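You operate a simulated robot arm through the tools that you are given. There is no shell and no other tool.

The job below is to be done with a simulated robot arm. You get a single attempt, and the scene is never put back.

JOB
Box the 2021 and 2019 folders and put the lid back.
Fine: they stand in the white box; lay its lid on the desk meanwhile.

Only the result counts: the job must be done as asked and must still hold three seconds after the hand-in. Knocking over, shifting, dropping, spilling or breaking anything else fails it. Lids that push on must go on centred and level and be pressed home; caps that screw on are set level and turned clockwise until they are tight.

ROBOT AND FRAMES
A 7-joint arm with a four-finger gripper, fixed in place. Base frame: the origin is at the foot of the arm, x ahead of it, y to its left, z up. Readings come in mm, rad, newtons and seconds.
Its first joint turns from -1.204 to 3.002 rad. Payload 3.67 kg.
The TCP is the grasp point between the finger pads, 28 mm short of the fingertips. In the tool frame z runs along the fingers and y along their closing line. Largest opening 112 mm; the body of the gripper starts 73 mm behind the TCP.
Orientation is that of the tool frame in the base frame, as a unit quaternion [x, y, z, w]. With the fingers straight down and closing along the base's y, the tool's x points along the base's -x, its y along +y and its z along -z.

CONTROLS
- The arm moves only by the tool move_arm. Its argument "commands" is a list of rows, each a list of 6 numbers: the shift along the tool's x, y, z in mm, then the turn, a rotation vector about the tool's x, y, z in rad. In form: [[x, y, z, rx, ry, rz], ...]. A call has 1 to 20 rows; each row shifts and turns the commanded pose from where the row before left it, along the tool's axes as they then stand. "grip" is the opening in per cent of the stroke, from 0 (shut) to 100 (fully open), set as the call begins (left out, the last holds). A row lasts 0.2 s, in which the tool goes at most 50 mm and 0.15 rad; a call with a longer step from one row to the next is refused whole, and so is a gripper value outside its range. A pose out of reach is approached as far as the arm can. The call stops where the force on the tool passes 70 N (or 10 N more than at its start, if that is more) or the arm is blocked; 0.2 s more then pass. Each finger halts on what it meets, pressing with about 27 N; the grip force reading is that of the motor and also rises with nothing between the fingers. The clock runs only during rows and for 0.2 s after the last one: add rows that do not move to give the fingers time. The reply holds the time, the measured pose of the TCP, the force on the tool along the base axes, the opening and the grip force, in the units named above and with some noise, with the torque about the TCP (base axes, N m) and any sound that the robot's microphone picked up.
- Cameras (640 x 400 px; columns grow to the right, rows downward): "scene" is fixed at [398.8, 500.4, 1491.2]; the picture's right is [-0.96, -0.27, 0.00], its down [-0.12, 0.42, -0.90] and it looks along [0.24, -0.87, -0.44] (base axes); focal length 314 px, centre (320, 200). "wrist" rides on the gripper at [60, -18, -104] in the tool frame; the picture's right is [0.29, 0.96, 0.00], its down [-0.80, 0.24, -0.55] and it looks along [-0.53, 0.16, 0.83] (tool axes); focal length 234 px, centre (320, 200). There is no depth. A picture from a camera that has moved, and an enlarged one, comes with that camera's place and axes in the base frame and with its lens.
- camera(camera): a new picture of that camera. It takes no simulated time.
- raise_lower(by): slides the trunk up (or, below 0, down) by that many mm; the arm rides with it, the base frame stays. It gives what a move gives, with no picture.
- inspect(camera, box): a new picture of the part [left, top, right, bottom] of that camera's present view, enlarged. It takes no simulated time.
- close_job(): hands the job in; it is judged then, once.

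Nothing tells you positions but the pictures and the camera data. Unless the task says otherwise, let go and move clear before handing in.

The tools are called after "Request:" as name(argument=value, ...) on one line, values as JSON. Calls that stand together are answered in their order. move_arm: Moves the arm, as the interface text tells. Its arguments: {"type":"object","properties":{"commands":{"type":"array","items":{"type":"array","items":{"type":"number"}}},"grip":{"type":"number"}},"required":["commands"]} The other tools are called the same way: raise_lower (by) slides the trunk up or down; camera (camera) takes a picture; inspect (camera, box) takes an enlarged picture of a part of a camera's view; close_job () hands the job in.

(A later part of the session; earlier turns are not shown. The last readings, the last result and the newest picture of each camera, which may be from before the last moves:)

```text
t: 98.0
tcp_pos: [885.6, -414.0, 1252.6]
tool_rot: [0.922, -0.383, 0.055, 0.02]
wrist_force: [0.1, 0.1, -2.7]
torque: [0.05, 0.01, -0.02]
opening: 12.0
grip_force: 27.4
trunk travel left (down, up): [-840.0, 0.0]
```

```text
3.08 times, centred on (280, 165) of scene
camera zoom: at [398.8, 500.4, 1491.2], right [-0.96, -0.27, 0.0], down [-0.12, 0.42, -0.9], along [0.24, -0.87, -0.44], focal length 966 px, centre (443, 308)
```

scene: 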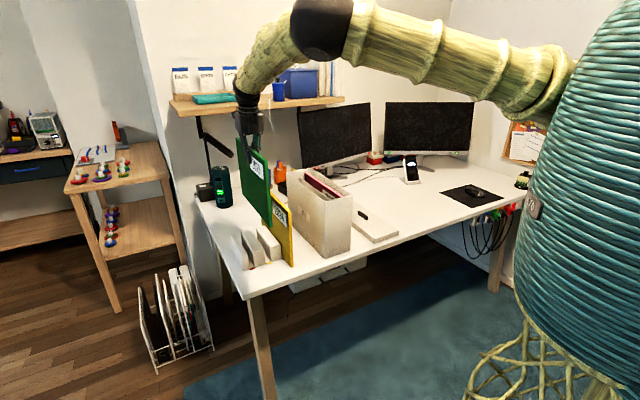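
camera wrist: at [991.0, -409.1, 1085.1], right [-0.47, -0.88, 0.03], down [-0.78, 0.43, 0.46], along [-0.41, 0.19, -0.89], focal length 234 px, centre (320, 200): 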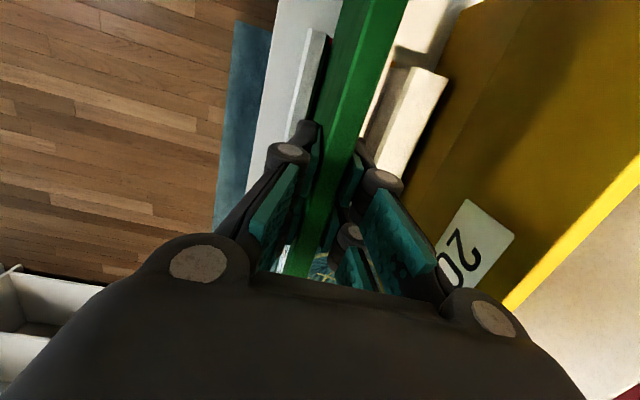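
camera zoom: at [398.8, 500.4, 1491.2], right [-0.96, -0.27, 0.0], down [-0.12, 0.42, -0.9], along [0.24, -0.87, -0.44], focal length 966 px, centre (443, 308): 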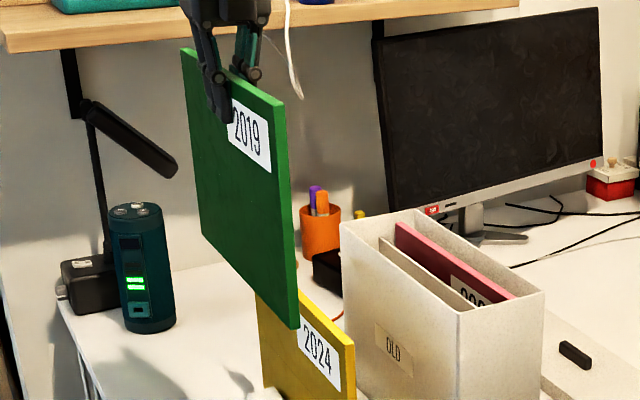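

The 2019 folder is high enough, so I'll carry it over the yellow folder to the box's right-hand slot.

Request:
move_arm(commands=[[3.1, 18, 0.4, 0, 0, 0], [3.1, 30, 0.4, 0, 0, 0], [3.1, 35, 0.4, 0, 0, 0], [3.1, 35, 0.4, 0, 0, 0], [3.1, 35, 0.4, 0, 0, 0], [3.1, 35, 0.4, 0, 0, 0], [3.1, 25, 0.4, 0, 0, 0], [3.1, 17.5, 0.4, 0, 0, 0], [0, 0, 0, 0, 0, 0], [0, 0, 0, 0, 0, 0]])

Request:
camera(camera="wrist")

Request:
inspect(camera="scene", box=[290, 160, 360, 210])

Request:
camera(camera="scene")

```text
t: 100.2
tcp_pos: [741.8, -599.6, 1252.6]
tool_rot: [0.923, -0.381, 0.055, 0.02]
wrist_force: [0.7, 0.0, -1.7]
torque: [0.03, -0.02, 0.0]
opening: 12.0
grip_force: 26.7
trunk travel left (down, up): [-840.0, 0.0]
```

```text
taken
camera wrist: at [788.4, -620.9, 1365.3], right [-0.47, -0.88, 0.03], down [-0.78, 0.43, 0.46], along [-0.41, 0.19, -0.89], focal length 234 px, centre (320, 200)
```

wrist: 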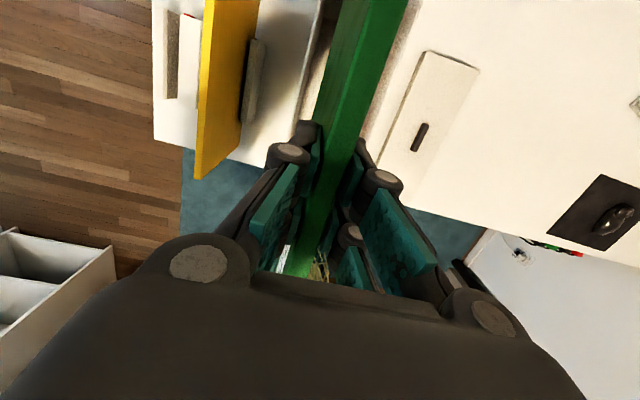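

```text
8.00 times, centred on (325, 185) of scene
camera zoom: at [398.8, 500.4, 1491.2], right [-0.96, -0.27, 0.0], down [-0.12, 0.42, -0.9], along [0.24, -0.87, -0.44], focal length 2512 px, centre (280, 320)
```

zoom: 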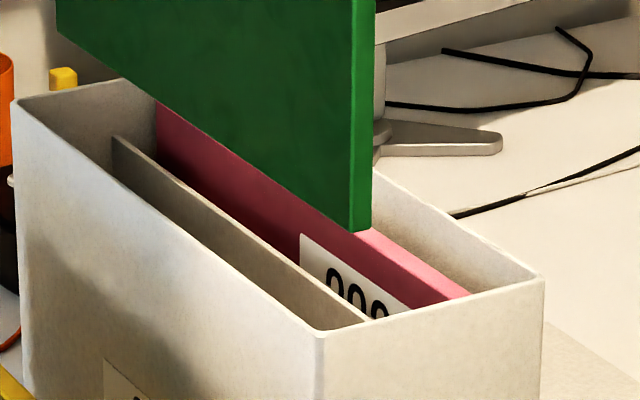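

```text
taken
```

scene: 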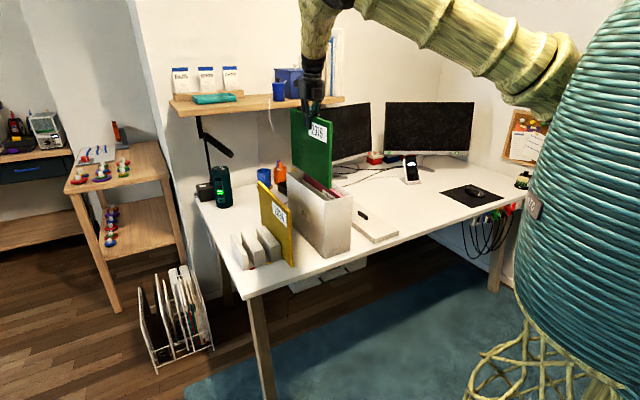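

The folder is over the right slot but about 5 mm too far out in u and 1.3 mm short in n. I'll trim that, then start lowering.

Request:
move_arm(commands=[[-5, -1.3, -0.6, 0, 0, 0], [0, 0, 0, 0, 0, 0], [0, 0, 0, 0, 0, 0]])

Request:
raise_lower(by=-25)

Request:
inspect(camera="scene", box=[290, 160, 360, 210])

Request:
inspect(camera="wrist", box=[250, 0, 450, 130])

```text
t: 101.0
tcp_pos: [740.3, -594.2, 1251.7]
tool_rot: [0.923, -0.381, 0.056, 0.019]
wrist_force: [-0.8, -0.8, -2.2]
torque: [0.02, 0.0, 0.0]
opening: 12.0
grip_force: 26.5
trunk travel left (down, up): [-840.0, 0.0]
```

```text
t: 101.7
tcp_pos: [739.1, -593.1, 1228.6]
tool_rot: [0.923, -0.38, 0.055, 0.02]
wrist_force: [0.2, 0.3, -2.3]
torque: [0.03, 0.02, -0.04]
opening: 11.9
grip_force: 27.3
trunk travel left (down, up): [-815.0, 25.0]
```

```text
8.00 times, centred on (325, 185) of scene
camera zoom: at [398.8, 500.4, 1491.2], right [-0.96, -0.27, 0.0], down [-0.12, 0.42, -0.9], along [0.24, -0.87, -0.44], focal length 2512 px, centre (280, 320)
```

zoom: 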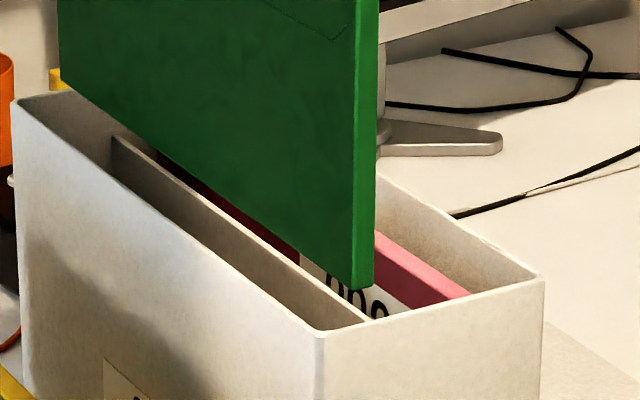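

```text
3.08 times, centred on (350, 65) of wrist
camera zoom: at [785.7, -615.9, 1339.6], right [-0.47, -0.88, 0.03], down [-0.78, 0.43, 0.46], along [-0.41, 0.19, -0.89], focal length 720 px, centre (228, 615)
```

zoom: 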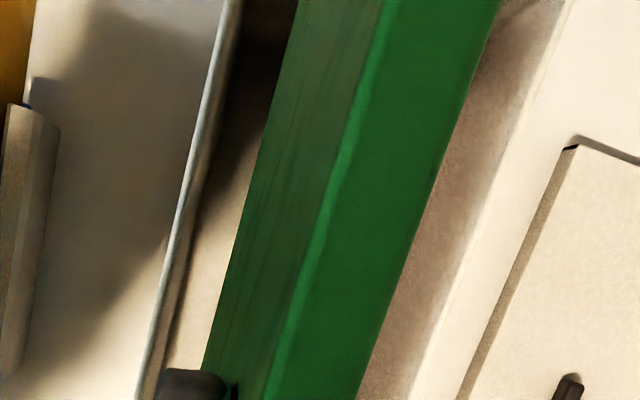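

By both cameras the folder is about 2 mm too far in n relative to the slot centre, so I'll trim that before it enters the box.

Request:
move_arm(commands=[[1.3, 2, 0.15, 0, 0, 0], [0, 0, 0, 0, 0, 0], [0, 0, 0, 0, 0, 0]])

Request:
raise_lower(by=-25)

Request:
inspect(camera="scene", box=[290, 160, 360, 210])

```text
t: 102.5
tcp_pos: [738.7, -595.9, 1227.4]
tool_rot: [0.923, -0.381, 0.054, 0.02]
wrist_force: [-0.2, 1.5, -3.0]
torque: [0.02, 0.02, 0.04]
opening: 12.1
grip_force: 26.9
trunk travel left (down, up): [-815.0, 25.0]
```

```text
t: 103.2
tcp_pos: [737.4, -596.5, 1202.4]
tool_rot: [0.923, -0.38, 0.056, 0.02]
wrist_force: [0.5, -0.1, -1.4]
torque: [-0.01, 0.01, -0.01]
opening: 12.1
grip_force: 26.7
trunk travel left (down, up): [-790.0, 50.0]
```

```text
8.00 times, centred on (325, 185) of scene
camera zoom: at [398.8, 500.4, 1491.2], right [-0.96, -0.27, 0.0], down [-0.12, 0.42, -0.9], along [0.24, -0.87, -0.44], focal length 2512 px, centre (280, 320)
```

zoom: 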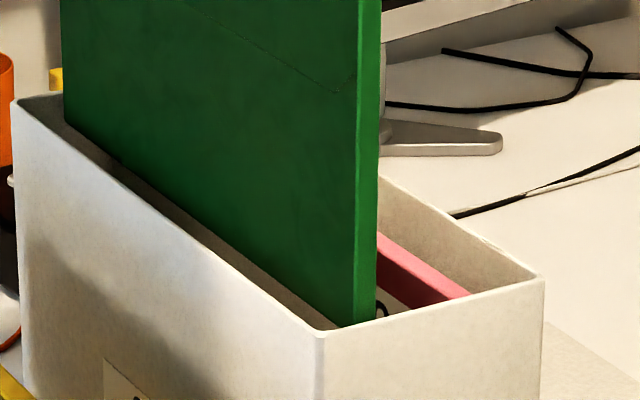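

The green folder has entered the right slot cleanly. I'll keep lowering in stages.

Request:
raise_lower(by=-50)

Request:
raise_lower(by=-60)

Request:
inspect(camera="scene", box=[260, 110, 370, 220])

Request:
camera(camera="wrist")

```text
t: 104.1
tcp_pos: [738.7, -596.3, 1153.4]
tool_rot: [0.923, -0.381, 0.055, 0.02]
wrist_force: [-0.4, 0.3, -2.7]
torque: [0.01, 0.01, 0.0]
opening: 12.1
grip_force: 26.4
trunk travel left (down, up): [-740.0, 100.0]
```

```text
t: 105.1
tcp_pos: [739.0, -596.0, 1092.6]
tool_rot: [0.923, -0.381, 0.055, 0.02]
wrist_force: [-0.7, 0.4, -3.3]
torque: [0.02, 0.04, 0.02]
opening: 11.8
grip_force: 27.0
trunk travel left (down, up): [-680.0, 160.0]
```

```text
3.64 times, centred on (315, 165) of scene
camera zoom: at [398.8, 500.4, 1491.2], right [-0.96, -0.27, 0.0], down [-0.12, 0.42, -0.9], along [0.24, -0.87, -0.44], focal length 1142 px, centre (338, 327)
```

zoom: 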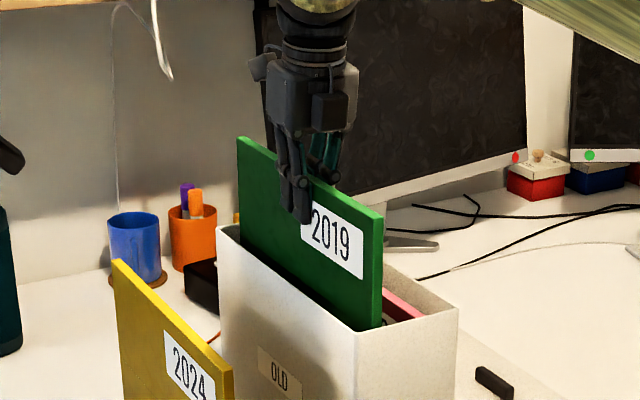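

```text
taken
camera wrist: at [785.4, -618.5, 1204.5], right [-0.47, -0.88, 0.03], down [-0.78, 0.43, 0.46], along [-0.41, 0.19, -0.89], focal length 234 px, centre (320, 200)
```

wrist: 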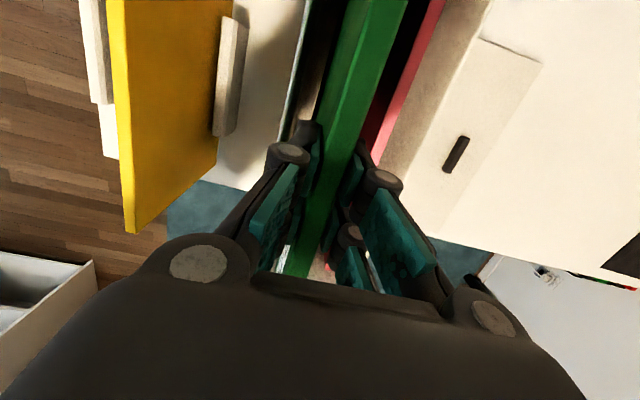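

Request:
raise_lower(by=-60)

Request:
inspect(camera="wrist", box=[220, 0, 460, 290])

Request:
inspect(camera="scene", box=[285, 145, 365, 210])

```text
t: 106.1
tcp_pos: [740.3, -595.7, 1033.8]
tool_rot: [0.923, -0.381, 0.054, 0.02]
wrist_force: [0.9, -0.2, -2.5]
torque: [-0.01, 0.02, 0.0]
opening: 11.8
grip_force: 27.1
trunk travel left (down, up): [-620.0, 220.0]
```

```text
1.38 times, centred on (340, 145) of wrist
camera zoom: at [785.3, -618.4, 1144.6], right [-0.47, -0.88, 0.03], down [-0.78, 0.43, 0.46], along [-0.41, 0.19, -0.89], focal length 323 px, centre (292, 276)
```

zoom: 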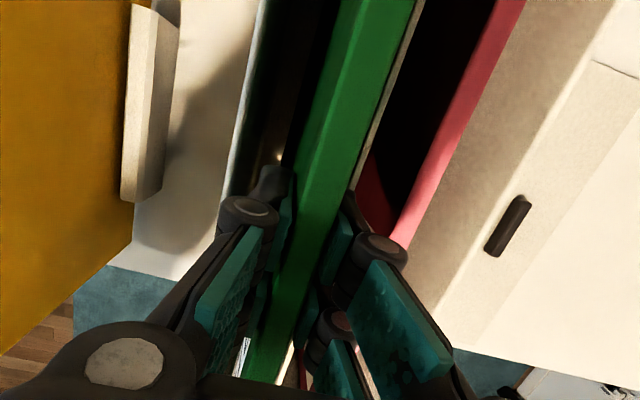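

```text
6.15 times, centred on (325, 178) of scene
camera zoom: at [398.8, 500.4, 1491.2], right [-0.96, -0.27, 0.0], down [-0.12, 0.42, -0.9], along [0.24, -0.87, -0.44], focal length 1932 px, centre (289, 338)
```

zoom: 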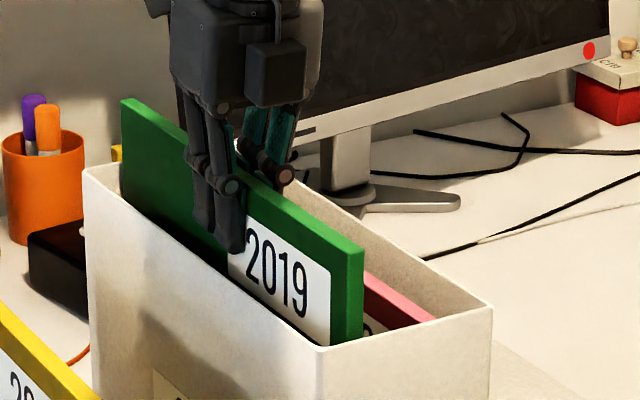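

The finger knuckles have only a couple of millimetres to the outer wall, so I'll shift 1.5 mm toward the divider and continue down.

Request:
move_arm(commands=[[0, 1.5, 0, 0, 0, 0], [0, 0, 0, 0, 0, 0]])

Request:
raise_lower(by=-45)

Request:
inspect(camera="wrist", box=[220, 0, 460, 290])

Request:
inspect(camera="scene", box=[285, 145, 365, 210])

```text
t: 106.7
tcp_pos: [739.0, -596.5, 1033.4]
tool_rot: [0.923, -0.381, 0.055, 0.021]
wrist_force: [0.4, -0.1, -2.6]
torque: [0.0, 0.04, -0.05]
opening: 12.0
grip_force: 27.2
trunk travel left (down, up): [-620.0, 220.0]
```

```text
t: 107.6
tcp_pos: [737.7, -597.2, 988.1]
tool_rot: [0.923, -0.38, 0.055, 0.019]
wrist_force: [-0.5, 0.1, -2.5]
torque: [0.02, 0.03, -0.03]
opening: 11.7
grip_force: 27.4
trunk travel left (down, up): [-575.0, 265.0]
```

```text
1.38 times, centred on (340, 145) of wrist
camera zoom: at [784.3, -619.1, 1099.4], right [-0.47, -0.88, 0.03], down [-0.78, 0.43, 0.46], along [-0.41, 0.19, -0.89], focal length 323 px, centre (292, 276)
```

zoom: 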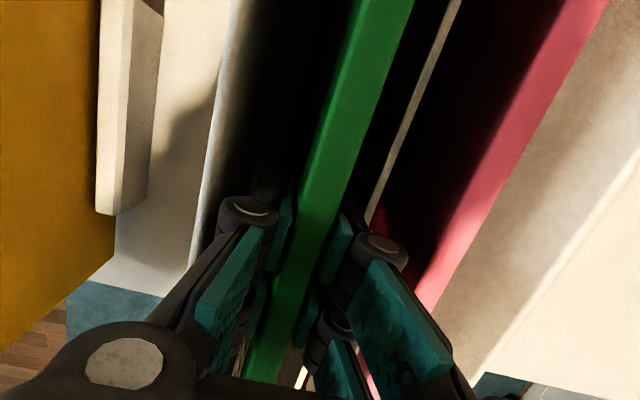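

```text
6.15 times, centred on (325, 178) of scene
camera zoom: at [398.8, 500.4, 1491.2], right [-0.96, -0.27, 0.0], down [-0.12, 0.42, -0.9], along [0.24, -0.87, -0.44], focal length 1932 px, centre (289, 338)
```

zoom: 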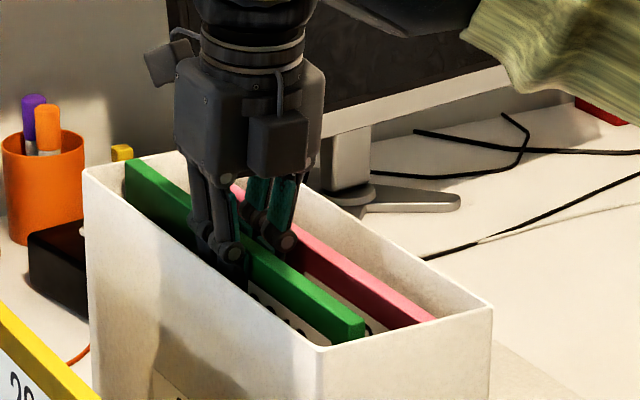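

Both folders are in their slots, with about 16 mm left for the green one. I'll creep down.

Request:
move_arm(commands=[[-0.6, 0, 5, 0, 0, 0], [-0.6, 0, 5, 0, 0, 0], [0, 0, 0, 0, 0, 0]])

Request:
inspect(camera="wrist", box=[220, 80, 460, 290])

Request:
move_arm(commands=[[-0.25, 0, 2, 0, 0, 0], [0, 0, 0, 0, 0, 0]])

```text
t: 108.4
tcp_pos: [739.5, -596.2, 976.8]
tool_rot: [0.923, -0.381, 0.055, 0.02]
wrist_force: [-0.1, -0.5, -1.9]
torque: [0.05, -0.02, -0.04]
opening: 12.0
grip_force: 26.9
trunk travel left (down, up): [-575.0, 265.0]
```

```text
1.90 times, centred on (340, 185) of wrist
camera zoom: at [784.9, -618.7, 1088.6], right [-0.47, -0.88, 0.03], down [-0.78, 0.43, 0.46], along [-0.41, 0.19, -0.89], focal length 446 px, centre (282, 229)
```

zoom: 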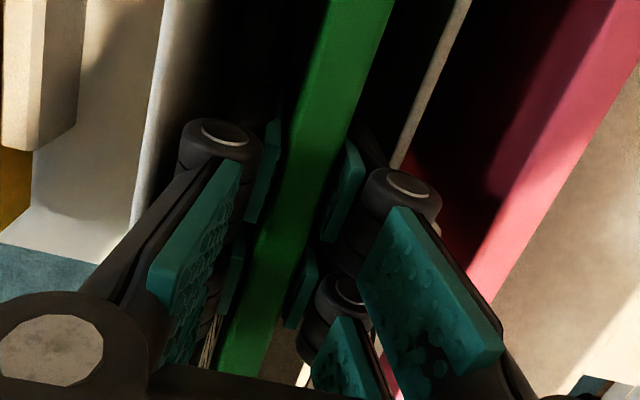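

```text
t: 109.0
tcp_pos: [738.2, -595.8, 974.3]
tool_rot: [0.923, -0.381, 0.055, 0.02]
wrist_force: [0.3, 0.6, -2.3]
torque: [0.01, 0.02, 0.01]
opening: 11.9
grip_force: 27.0
trunk travel left (down, up): [-575.0, 265.0]
```

Request:
move_arm(commands=[[-0.17, 0, 1.5, 0, 0, 0], [0, 0, 0, 0, 0, 0]])

Request:
move_arm(commands=[[-0.17, 0, 1.5, 0, 0, 0], [0, 0, 0, 0, 0, 0]])

Request:
move_arm(commands=[[-0.12, 0, 1, 0, 0, 0], [0, 0, 0, 0, 0, 0]])

```text
t: 109.6
tcp_pos: [737.7, -596.3, 974.2]
tool_rot: [0.923, -0.381, 0.056, 0.02]
wrist_force: [0.8, 0.3, -2.5]
torque: [-0.02, 0.0, 0.01]
opening: 11.9
grip_force: 26.8
trunk travel left (down, up): [-575.0, 265.0]
```

```text
t: 110.2
tcp_pos: [739.2, -595.6, 972.2]
tool_rot: [0.923, -0.381, 0.055, 0.02]
wrist_force: [0.2, -0.7, -1.7]
torque: [-0.01, -0.03, 0.0]
opening: 11.9
grip_force: 27.2
trunk travel left (down, up): [-575.0, 265.0]
```

```text
t: 110.8
tcp_pos: [737.9, -596.9, 970.5]
tool_rot: [0.923, -0.381, 0.055, 0.02]
wrist_force: [-0.7, -0.1, -1.8]
torque: [-0.02, -0.1, 0.01]
opening: 11.9
grip_force: 27.2
trunk travel left (down, up): [-575.0, 265.0]
```

Request:
move_arm(commands=[[-0.12, 0, 1, 0, 0, 0], [0, 0, 0, 0, 0, 0]])

Request:
camera(camera="wrist")

```text
t: 111.4
tcp_pos: [738.3, -596.8, 971.9]
tool_rot: [0.923, -0.381, 0.055, 0.02]
wrist_force: [-0.2, 1.9, 4.0]
torque: [0.61, 0.61, 0.0]
opening: 11.7
grip_force: 27.2
trunk travel left (down, up): [-575.0, 265.0]
```

```text
taken
camera wrist: at [784.5, -619.4, 1083.1], right [-0.47, -0.88, 0.03], down [-0.78, 0.43, 0.45], along [-0.41, 0.19, -0.89], focal length 234 px, centre (320, 200)
```

wrist: 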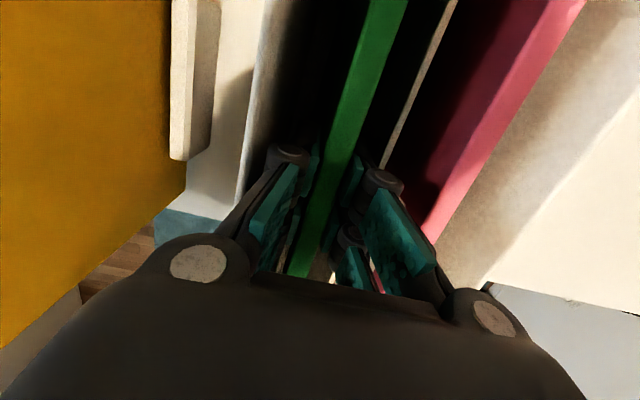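

The near bottom edge has touched the floor. I'll go a touch further to seat it, then open only slightly so the knuckles don't push the wall.

Request:
move_arm(commands=[[-0.1, 0, 0.8, 0, 0, 0], [0, 0, 0, 0, 0, 0]])

Request:
move_arm(commands=[[0, 0, 0, 0, 0, 0], [0, 0, 0, 0, 0, 0], [0, 0, 0, 0, 0, 0]], grip=14)

Request:
inspect(camera="wrist", box=[220, 80, 460, 290])

Request:
inspect(camera="scene", box=[285, 145, 365, 210])

```text
t: 112.0
tcp_pos: [738.4, -597.1, 970.8]
tool_rot: [0.923, -0.381, 0.056, 0.02]
wrist_force: [0.3, -0.1, 9.6]
torque: [0.42, 0.46, 0.05]
opening: 11.7
grip_force: 26.8
trunk travel left (down, up): [-575.0, 265.0]
```

```text
t: 112.8
tcp_pos: [740.0, -597.4, 969.4]
tool_rot: [0.923, -0.381, 0.055, 0.021]
wrist_force: [0.3, 0.1, 0.2]
torque: [0.0, -0.02, 0.01]
opening: 16.0
grip_force: 0.0
trunk travel left (down, up): [-575.0, 265.0]
```

```text
1.90 times, centred on (340, 185) of wrist
camera zoom: at [785.0, -619.5, 1081.5], right [-0.47, -0.88, 0.03], down [-0.78, 0.43, 0.46], along [-0.41, 0.19, -0.89], focal length 446 px, centre (282, 229)
```

zoom: 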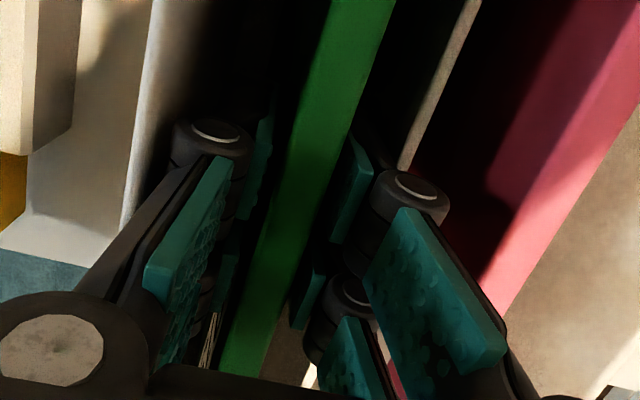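

```text
6.15 times, centred on (325, 178) of scene
camera zoom: at [398.8, 500.4, 1491.2], right [-0.96, -0.27, 0.0], down [-0.12, 0.42, -0.9], along [0.24, -0.87, -0.44], focal length 1932 px, centre (289, 338)
```

zoom: 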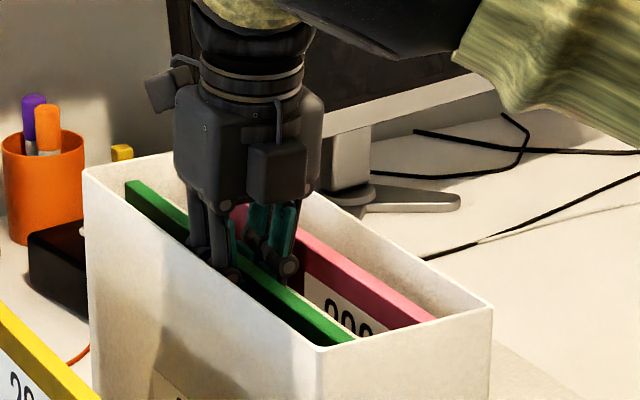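

Released, with near-zero forces. I'll lift slowly, checking that the folder stays.

Request:
move_arm(commands=[[0.6, 0, -5, 0, 0, 0], [0.6, 0, -5, 0, 0, 0], [0.6, 0, -5, 0, 0, 0], [0, 0, 0, 0, 0, 0]])

Request:
inspect(camera="scene", box=[285, 145, 365, 210])

```text
t: 113.8
tcp_pos: [739.8, -597.5, 986.0]
tool_rot: [0.923, -0.381, 0.055, 0.02]
wrist_force: [-0.5, 0.3, -0.6]
torque: [0.01, 0.0, 0.01]
opening: 15.6
grip_force: 0.0
trunk travel left (down, up): [-575.0, 265.0]
```

```text
6.15 times, centred on (325, 178) of scene
camera zoom: at [398.8, 500.4, 1491.2], right [-0.96, -0.27, 0.0], down [-0.12, 0.42, -0.9], along [0.24, -0.87, -0.44], focal length 1932 px, centre (289, 338)
```

zoom: 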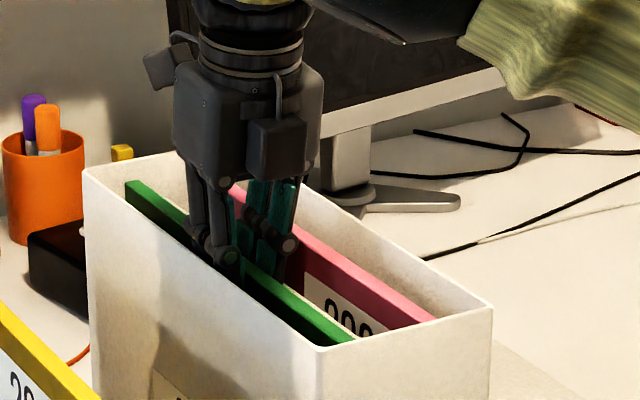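

The green folder stays in place. I'll rise well clear, then bring the tool back to vertical and to its original orientation for the lid.

Request:
move_arm(commands=[[1.2, 0, -10, 0, 0, 0], [1.8, 0, -15, 0, 0, 0], [2.3, 0, -20, 0, 0, 0], [2.9, 0, -25, 0, 0, 0], [2.9, 0, -25, 0, 0, 0], [3.5, 0, -30, 0, 0, 0], [3.5, 0, -30, 0, 0, 0], [3.5, 0, -30, 0, 0, 0], [0, 0, 0, 0, 0, 0]])

Request:
camera(camera="scene")

Request:
camera(camera="wrist")

Request:
inspect(camera="scene", box=[290, 160, 360, 210])

```text
t: 115.8
tcp_pos: [737.9, -598.1, 1171.5]
tool_rot: [0.923, -0.38, 0.055, 0.019]
wrist_force: [0.7, 0.8, 0.1]
torque: [0.0, 0.01, 0.02]
opening: 15.3
grip_force: 0.0
trunk travel left (down, up): [-575.0, 265.0]
```

```text
taken
```

scene: 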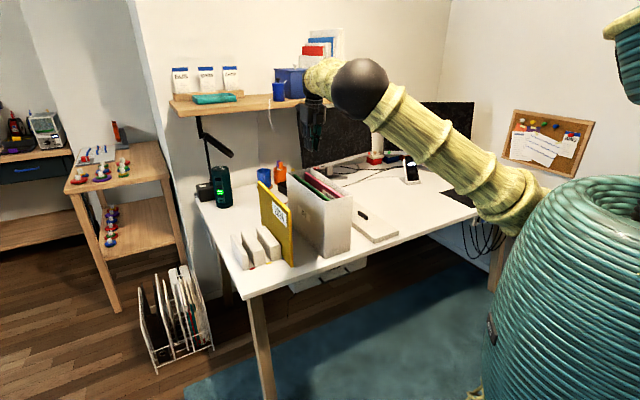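

```text
taken
camera wrist: at [783.7, -620.4, 1283.2], right [-0.47, -0.88, 0.03], down [-0.78, 0.43, 0.46], along [-0.41, 0.19, -0.89], focal length 234 px, centre (320, 200)
```

wrist: 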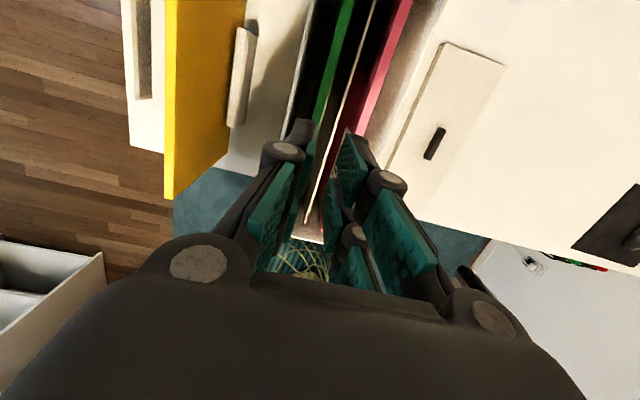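

```text
8.00 times, centred on (325, 185) of scene
camera zoom: at [398.8, 500.4, 1491.2], right [-0.96, -0.27, 0.0], down [-0.12, 0.42, -0.9], along [0.24, -0.87, -0.44], focal length 2512 px, centre (280, 320)
```

zoom: 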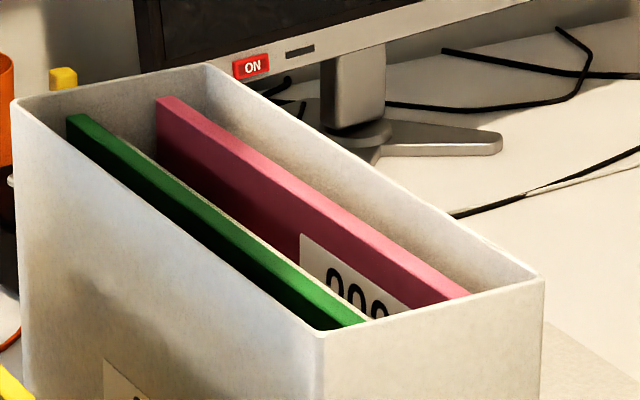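

Both folders now stand in the box with their tops below the rim. I'll pull in a little and bring the tool back to vertical.

Request:
move_arm(commands=[[-30, 0, -3.5, 0, 0, 0], [-30, 0, -3.5, 0, 0, 0], [0, 0, 0, -0.003, -0.058, 0], [0, 0, 0, -0.0025, -0.0585, 0], [0, 0, 0, 0, 0, 0], [0, 0, 0, 0, 0, 0]])

```text
t: 117.2
tcp_pos: [694.3, -554.0, 1168.5]
tool_rot: [0.924, -0.381, 0.0, 0.0]
wrist_force: [0.3, 0.5, -0.2]
torque: [0.0, -0.01, 0.03]
opening: 15.9
grip_force: 0.0
trunk travel left (down, up): [-575.0, 265.0]
```

Request:
move_arm(commands=[[0, 0, 0, 0, 0, 0.1428], [0, 0, 0, 0, 0, 0.1428], [0, 0, 0, 0, 0, 0.1428], [0, 0, 0, 0, 0, 0.1428], [0, 0, 0, 0, 0, 0.1428], [0, 0, 0, 0, 0, 0.1428], [0, 0, 0, 0, 0, 0.1428], [0, 0, 0, 0, 0, 0.1428], [0, 0, 0, 0, 0, 0.1428], [0, 0, 0, 0, 0, 0.1428], [0, 0, 0, 0, 0, 0.1428], [0, 0, 0, 0, 0, 0]], grip=40)

Request:
move_arm(commands=[[0, 0, 0, 0, 0, 0.1428], [0, 0, 0, 0, 0, 0.1428], [0, 0, 0, 0, 0, 0.1428], [0, 0, 0, 0, 0, 0.1428], [0, 0, 0, 0, 0, 0.1428], [0, 0, 0, 0, 0, 0.1428], [0, 0, 0, 0, 0, 0.1428], [0, 0, 0, 0, 0, 0.1428], [0, 0, 0, 0, 0, 0.1428], [0, 0, 0, 0, 0, 0.1428], [0, 0, 0, 0, 0, 0.1428], [0, 0, 0, 0, 0, 0]])

Request:
raise_lower(by=175)

Request:
camera(camera="scene")

Request:
camera(camera="wrist")

```text
t: 119.8
tcp_pos: [695.5, -553.7, 1169.6]
tool_rot: [-0.382, 0.924, -0.001, 0.0]
wrist_force: [0.2, 0.5, 0.2]
torque: [0.03, 0.03, -0.05]
opening: 44.9
grip_force: 0.0
trunk travel left (down, up): [-575.0, 265.0]
```

```text
t: 122.4
tcp_pos: [693.6, -555.5, 1171.3]
tool_rot: [0.382, 0.924, 0.0, -0.001]
wrist_force: [-0.2, 0.5, 0.4]
torque: [0.01, -0.02, -0.04]
opening: 45.1
grip_force: 0.1
trunk travel left (down, up): [-575.0, 265.0]
```

```text
t: 124.4
tcp_pos: [694.1, -554.4, 1346.5]
tool_rot: [0.382, 0.924, -0.001, 0.001]
wrist_force: [-0.1, 0.6, -0.5]
torque: [-0.02, -0.03, -0.01]
opening: 45.0
grip_force: 0.1
trunk travel left (down, up): [-750.0, 90.0]
```

```text
taken
```

scene: 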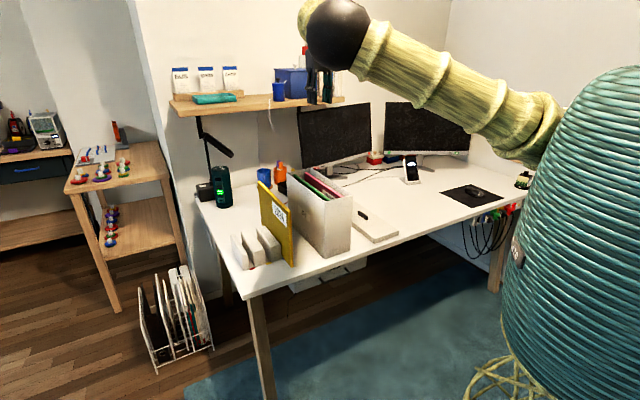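

```text
taken
camera wrist: at [639.3, -526.5, 1452.0], right [0.47, 0.88, 0.0], down [0.73, -0.39, 0.55], along [0.49, -0.26, -0.83], focal length 234 px, centre (320, 200)
```

wrist: 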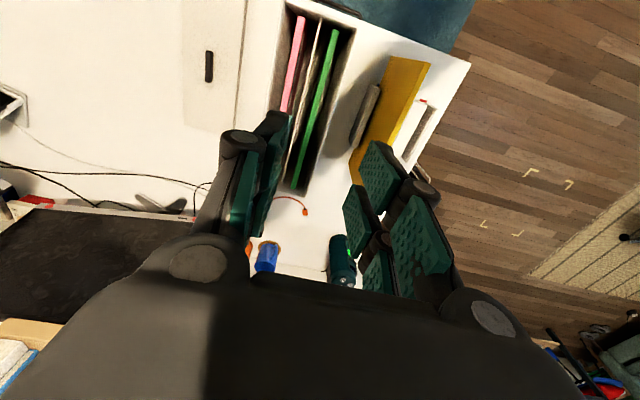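

I have a good overhead view with both folders standing in the box. To place the lid accurately I'll return the camera to the exact spot where I measured the open box earlier and compare.

Request:
move_arm(commands=[[-4.4, -8.3, 37, 0, 0, 0], [-4.4, -8.3, 37, 0, 0, 0], [-4.4, -8.3, 37, 0, 0, 0], [-4.4, -8.3, 37.2, 0, 0, 0], [0, 0, 0, 0, 0, 0], [0, 0, 0, 0, 0, 0]])

Request:
inspect(camera="wrist", box=[240, 0, 440, 125])

Request:
inspect(camera="wrist", box=[240, 110, 440, 235])

Request:
camera(camera="wrist")

```text
t: 125.8
tcp_pos: [682.4, -590.7, 1197.5]
tool_rot: [0.382, 0.924, 0.0, 0.0]
wrist_force: [0.1, -0.9, -0.1]
torque: [0.01, 0.02, 0.01]
opening: 44.6
grip_force: 0.1
trunk travel left (down, up): [-750.0, 90.0]
```

```text
3.20 times, centred on (340, 62) of wrist
camera zoom: at [628.0, -563.9, 1302.9], right [0.47, 0.88, 0.0], down [0.73, -0.39, 0.55], along [0.49, -0.26, -0.83], focal length 749 px, centre (256, 640)
```

zoom: 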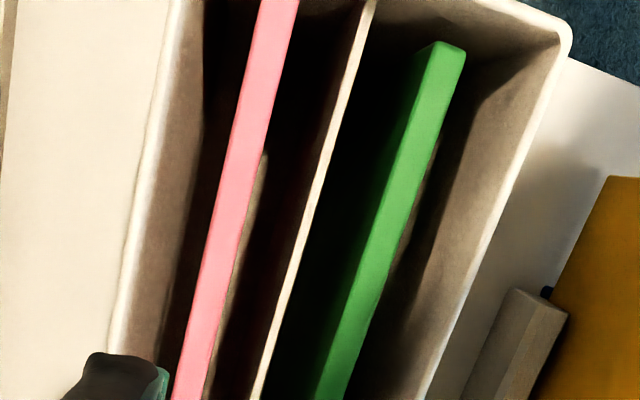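

```text
3.20 times, centred on (340, 172) of wrist
camera zoom: at [628.0, -563.9, 1302.9], right [0.47, 0.88, 0.0], down [0.73, -0.39, 0.55], along [0.49, -0.26, -0.83], focal length 749 px, centre (256, 288)
```

zoom: 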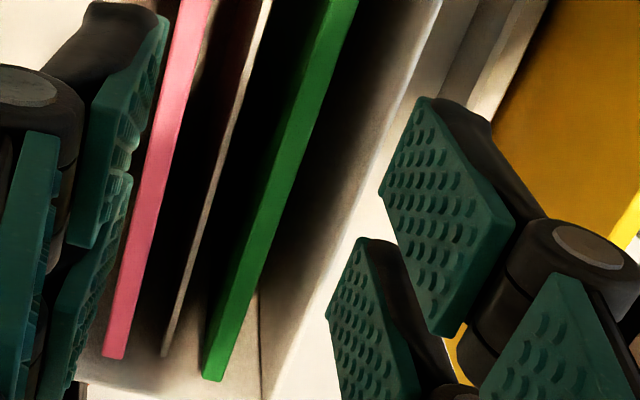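

```text
taken
camera wrist: at [628.0, -563.9, 1302.9], right [0.47, 0.88, 0.0], down [0.73, -0.39, 0.55], along [0.49, -0.26, -0.83], focal length 234 px, centre (320, 200)
```

wrist: 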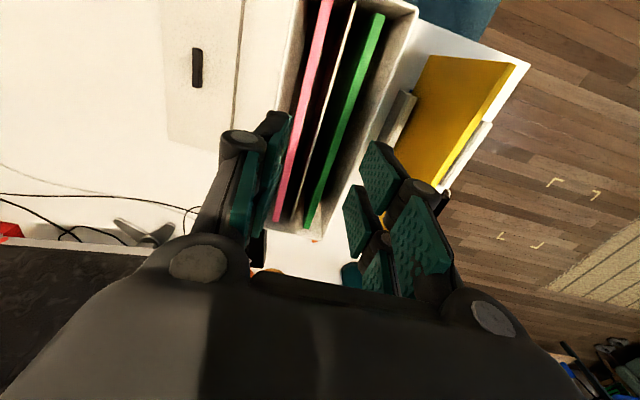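

Request:
inspect(camera="wrist", box=[380, 0, 440, 38])

Request:
inspect(camera="wrist", box=[265, 0, 325, 38])

Request:
inspect(camera="wrist", box=[265, 60, 325, 98])

Request:
inspect(camera="wrist", box=[350, 80, 410, 118])

Request:
inspect(camera="wrist", box=[275, 205, 335, 243])

```text
10.53 times, centred on (410, 19) of wrist
camera zoom: at [628.0, -563.9, 1302.9], right [0.47, 0.88, 0.0], down [0.73, -0.39, 0.55], along [0.49, -0.26, -0.83], focal length 2465 px, centre (-627, 2105)
```

zoom: 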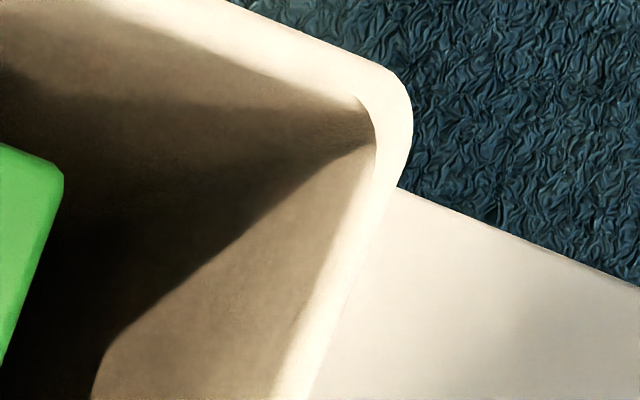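

```text
10.53 times, centred on (295, 19) of wrist
camera zoom: at [628.0, -563.9, 1302.9], right [0.47, 0.88, 0.0], down [0.73, -0.39, 0.55], along [0.49, -0.26, -0.83], focal length 2465 px, centre (583, 2105)
```

zoom: 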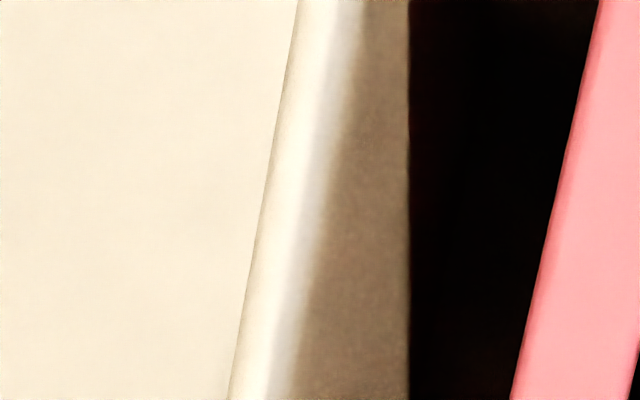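

```text
10.53 times, centred on (295, 79) of wrist
camera zoom: at [628.0, -563.9, 1302.9], right [0.47, 0.88, 0.0], down [0.73, -0.39, 0.55], along [0.49, -0.26, -0.83], focal length 2465 px, centre (583, 1474)
```

zoom: 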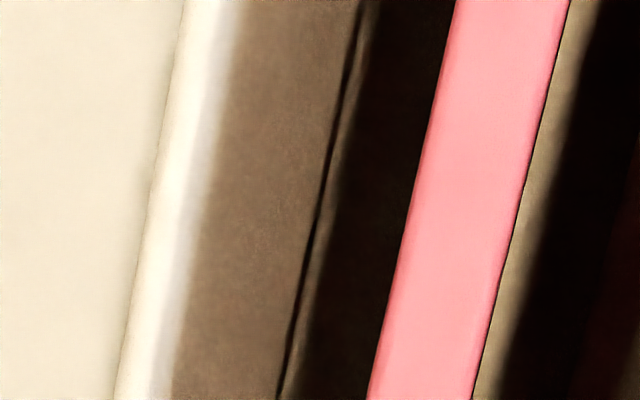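

```text
10.53 times, centred on (380, 99) of wrist
camera zoom: at [628.0, -563.9, 1302.9], right [0.47, 0.88, 0.0], down [0.73, -0.39, 0.55], along [0.49, -0.26, -0.83], focal length 2465 px, centre (-312, 1263)
```

zoom: 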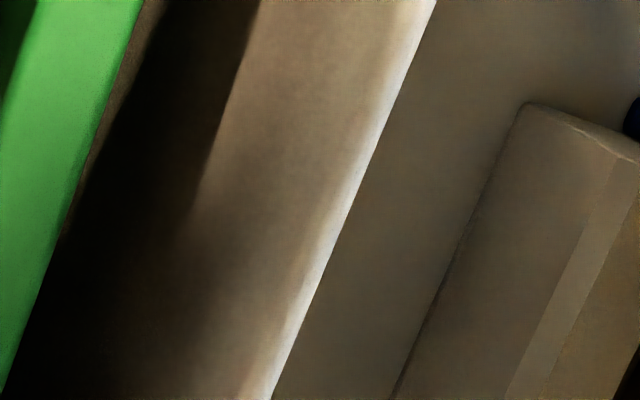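

```text
10.53 times, centred on (305, 224) of wrist
camera zoom: at [628.0, -563.9, 1302.9], right [0.47, 0.88, 0.0], down [0.73, -0.39, 0.55], along [0.49, -0.26, -0.83], focal length 2465 px, centre (478, -53)
```

zoom: 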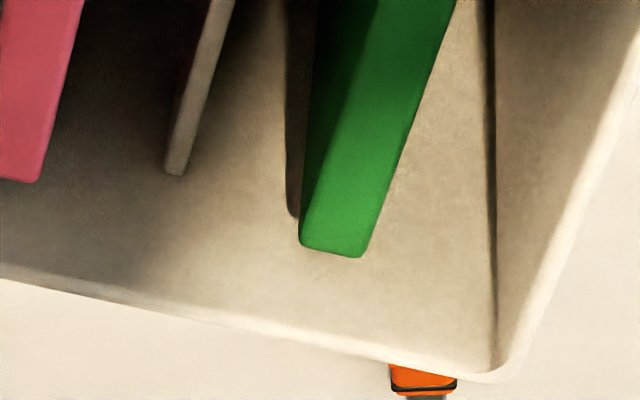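

The box outline is measured: its centre is about u 951, n 71.7, shifted only a couple of millimetres. Now I'll fetch the lid by moving above it at a safe height.

Request:
move_arm(commands=[[-3, -20, 0, 0, 0, 0], [-7, -33, 0, 0, 0, 0], [-7, -36, 0, 0, 0, 0], [-7, -36, 0, 0, 0, 0], [-7, -36, 0, 0, 0, 0], [-7, -36, 0, 0, 0, 0], [-7, -24, 0, 0, 0, 0], [-4, -12, 0, 0, 0, 0], [0, 0, 0, 0, 0, 0]])

Request:
move_arm(commands=[[0, 0, 25, 0, 0, 0], [0, 0, 35, 0, 0, 0], [0, 0, 35, 0, 0, 0], [0, 0, 35, 0, 0, 0], [0, 0, 35, 0, 0, 0], [0, 0, 25, 0, 0, 0], [0, 0, 0, 0, 0, 0], [0, 0, 0, 0, 0, 0]])

Request:
camera(camera="wrist")

Request:
camera(camera="scene")

```text
t: 127.8
tcp_pos: [553.7, -790.6, 1197.6]
tool_rot: [0.382, 0.924, 0.0, 0.0]
wrist_force: [0.9, 0.3, -0.2]
torque: [0.01, 0.0, 0.0]
opening: 45.0
grip_force: 0.1
trunk travel left (down, up): [-750.0, 90.0]
```

```text
t: 129.6
tcp_pos: [554.7, -789.4, 1007.2]
tool_rot: [0.383, 0.924, 0.001, 0.0]
wrist_force: [-1.7, -0.2, -0.4]
torque: [0.04, 0.02, 0.04]
opening: 44.8
grip_force: 0.2
trunk travel left (down, up): [-750.0, 90.0]
```

```text
taken
camera wrist: at [499.6, -762.3, 1112.9], right [0.47, 0.88, 0.0], down [0.73, -0.39, 0.55], along [0.49, -0.26, -0.83], focal length 234 px, centre (320, 200)
```

wrist: 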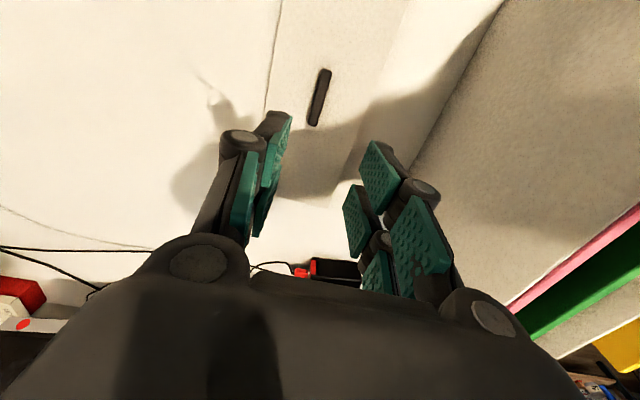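

```text
taken
```

scene: 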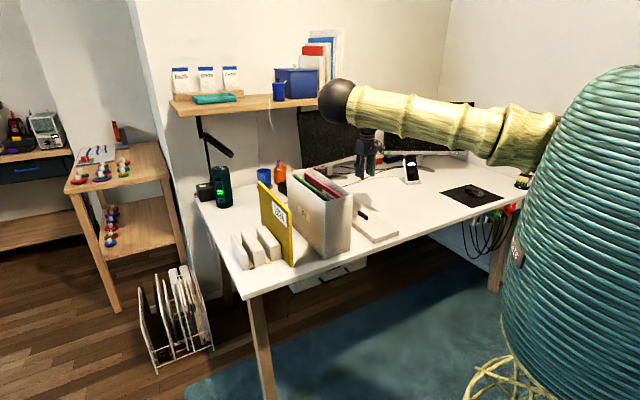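

I'm lined up with the handle within 2 mm. I'll correct that and go down to just above it.

Request:
move_arm(commands=[[0.6, -1.9, 30, 0, 0, 0], [0, 0, 35, 0, 0, 0], [0, 0, 35, 0, 0, 0], [0, 0, 35, 0, 0, 0], [0, 0, 25, 0, 0, 0], [0, 0, 15, 0, 0, 0], [0, 0, 0, 0, 0, 0], [0, 0, 0, 0, 0, 0]])

Request:
camera(camera="wrist")

Request:
inspect(camera="scene", box=[340, 190, 420, 250])

```text
t: 131.4
tcp_pos: [553.7, -793.1, 831.9]
tool_rot: [0.383, 0.924, 0.0, 0.001]
wrist_force: [-0.7, -0.7, 0.2]
torque: [-0.01, 0.0, 0.01]
opening: 44.9
grip_force: 0.1
trunk travel left (down, up): [-750.0, 90.0]
```

```text
taken
camera wrist: at [498.1, -763.9, 938.0], right [0.47, 0.88, 0.0], down [0.73, -0.39, 0.55], along [0.49, -0.26, -0.83], focal length 234 px, centre (320, 200)
```

wrist: 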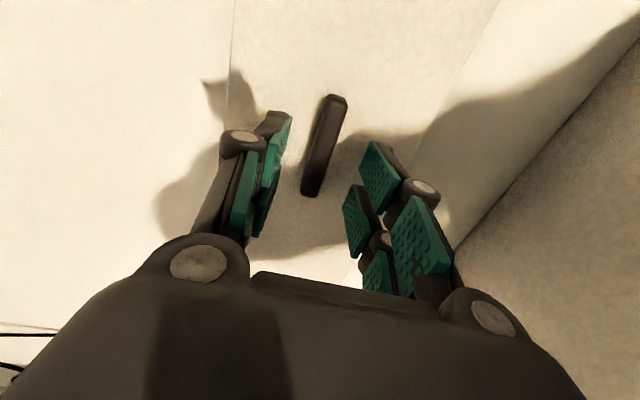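

```text
6.67 times, centred on (380, 220) of scene
camera zoom: at [398.8, 500.4, 1491.2], right [-0.96, -0.27, 0.0], down [-0.12, 0.42, -0.9], along [0.24, -0.87, -0.44], focal length 2093 px, centre (-80, 67)
```

zoom: 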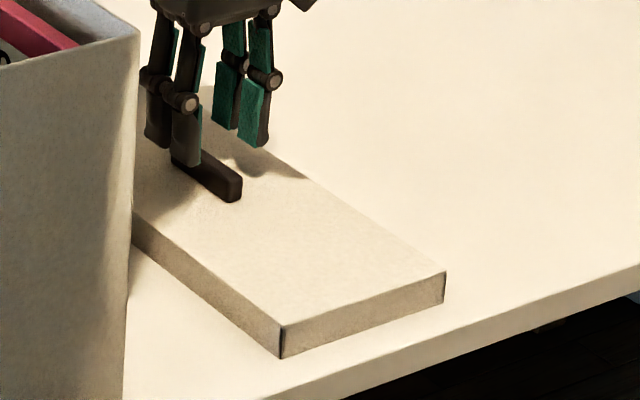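

Request:
move_arm(commands=[[0, 0, 10, 0, 0, 0], [0, 0, 10, 0, 0, 0], [0, 0, 5, 0, 0, 0], [0, 0, 0, 0, 0, 0], [0, 0, 0, 0, 0, 0]])

Request:
camera(camera="wrist")

Request:
inspect(camera="scene", box=[340, 190, 420, 250])

```text
t: 132.6
tcp_pos: [552.1, -792.0, 809.9]
tool_rot: [0.382, 0.924, 0.0, 0.0]
wrist_force: [0.2, 0.5, 0.1]
torque: [-0.01, 0.0, 0.02]
opening: 44.7
grip_force: 0.1
trunk travel left (down, up): [-750.0, 90.0]
```

```text
taken
camera wrist: at [497.2, -764.1, 914.3], right [0.47, 0.88, 0.0], down [0.73, -0.39, 0.55], along [0.49, -0.26, -0.83], focal length 234 px, centre (320, 200)
```

wrist: 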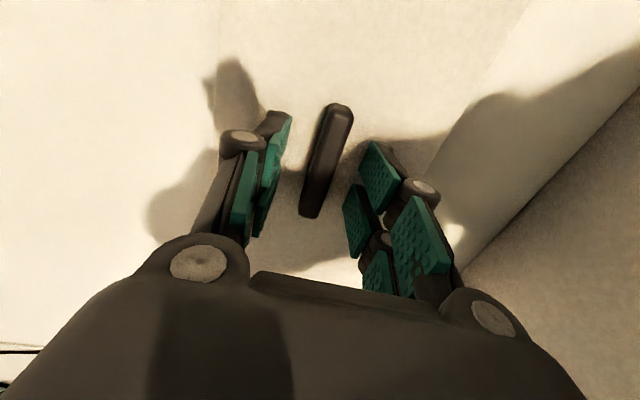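

```text
6.67 times, centred on (380, 220) of scene
camera zoom: at [398.8, 500.4, 1491.2], right [-0.96, -0.27, 0.0], down [-0.12, 0.42, -0.9], along [0.24, -0.87, -0.44], focal length 2093 px, centre (-80, 67)
```

zoom: 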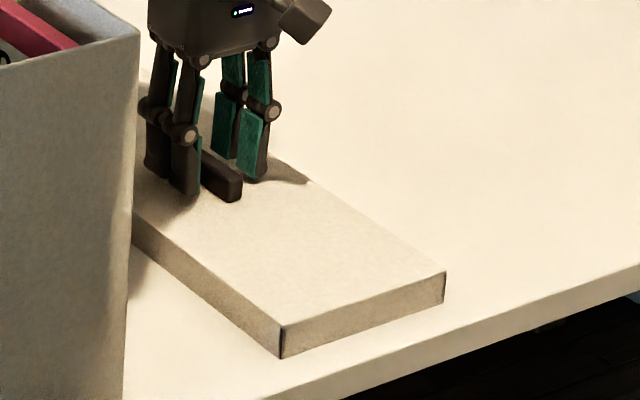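

Request:
move_arm(commands=[[0, 0, 2, 0, 0, 0], [0, 0, 0, 0, 0, 0]])

Request:
move_arm(commands=[[0, 0, 0, 0, 0, 0], [0, 0, 0, 0, 0, 0], [0, 0, 0, 0, 0, 0], [0, 0, 0, 0, 0, 0]], grip=0)

Request:
camera(camera="wrist")

```text
t: 133.2
tcp_pos: [552.5, -792.7, 807.0]
tool_rot: [0.382, 0.924, 0.0, 0.0]
wrist_force: [0.1, 0.0, -0.5]
torque: [0.01, 0.03, 0.02]
opening: 44.7
grip_force: 0.1
trunk travel left (down, up): [-750.0, 90.0]
```

```text
t: 134.2
tcp_pos: [552.6, -792.4, 807.2]
tool_rot: [0.382, 0.924, 0.0, 0.0]
wrist_force: [-0.4, -0.3, 0.2]
torque: [-0.01, 0.02, 0.02]
opening: 13.4
grip_force: 27.0
trunk travel left (down, up): [-750.0, 90.0]
```

```text
taken
camera wrist: at [497.4, -763.7, 911.8], right [0.47, 0.88, 0.0], down [0.73, -0.39, 0.55], along [0.49, -0.26, -0.83], focal length 234 px, centre (320, 200)
```

wrist: 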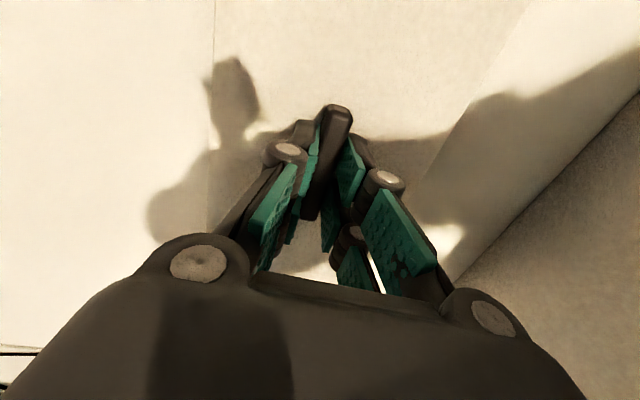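

The handle is gripped exactly as before. I'll lift the lid straight up.

Request:
move_arm(commands=[[0, 0, -8, 0, 0, 0], [0, 0, -12, 0, 0, 0], [0, 0, -25, 0, 0, 0], [0, 0, -35, 0, 0, 0], [0, 0, -40, 0, 0, 0], [0, 0, -40, 0, 0, 0], [0, 0, -40, 0, 0, 0], [0, 0, -40, 0, 0, 0], [0, 0, -40, 0, 0, 0], [0, 0, -40, 0, 0, 0], [0, 0, -15, 0, 0, 0], [0, 0, 0, 0, 0, 0]])

Request:
camera(camera="scene")

Request:
camera(camera="wrist")

```text
t: 136.8
tcp_pos: [552.2, -791.7, 1143.8]
tool_rot: [0.382, 0.924, 0.0, 0.0]
wrist_force: [0.6, -0.5, -1.0]
torque: [0.02, -0.02, 0.0]
opening: 13.7
grip_force: 27.2
trunk travel left (down, up): [-750.0, 90.0]
```

```text
taken
```

scene: 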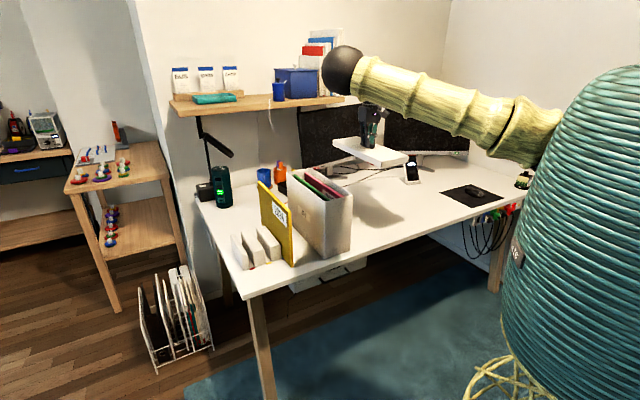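

```text
taken
camera wrist: at [496.9, -762.9, 1248.4], right [0.47, 0.88, 0.0], down [0.73, -0.39, 0.55], along [0.49, -0.26, -0.83], focal length 234 px, centre (320, 200)
```

wrist: 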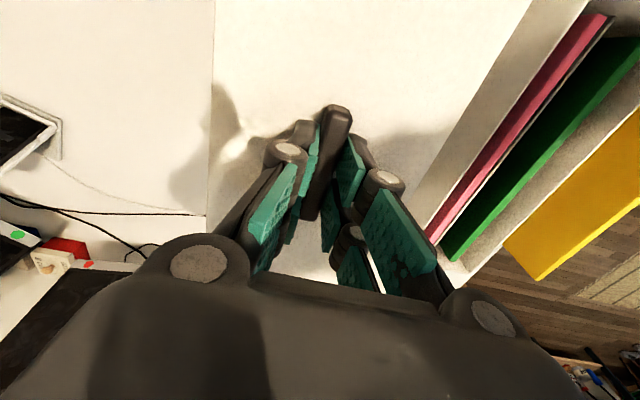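

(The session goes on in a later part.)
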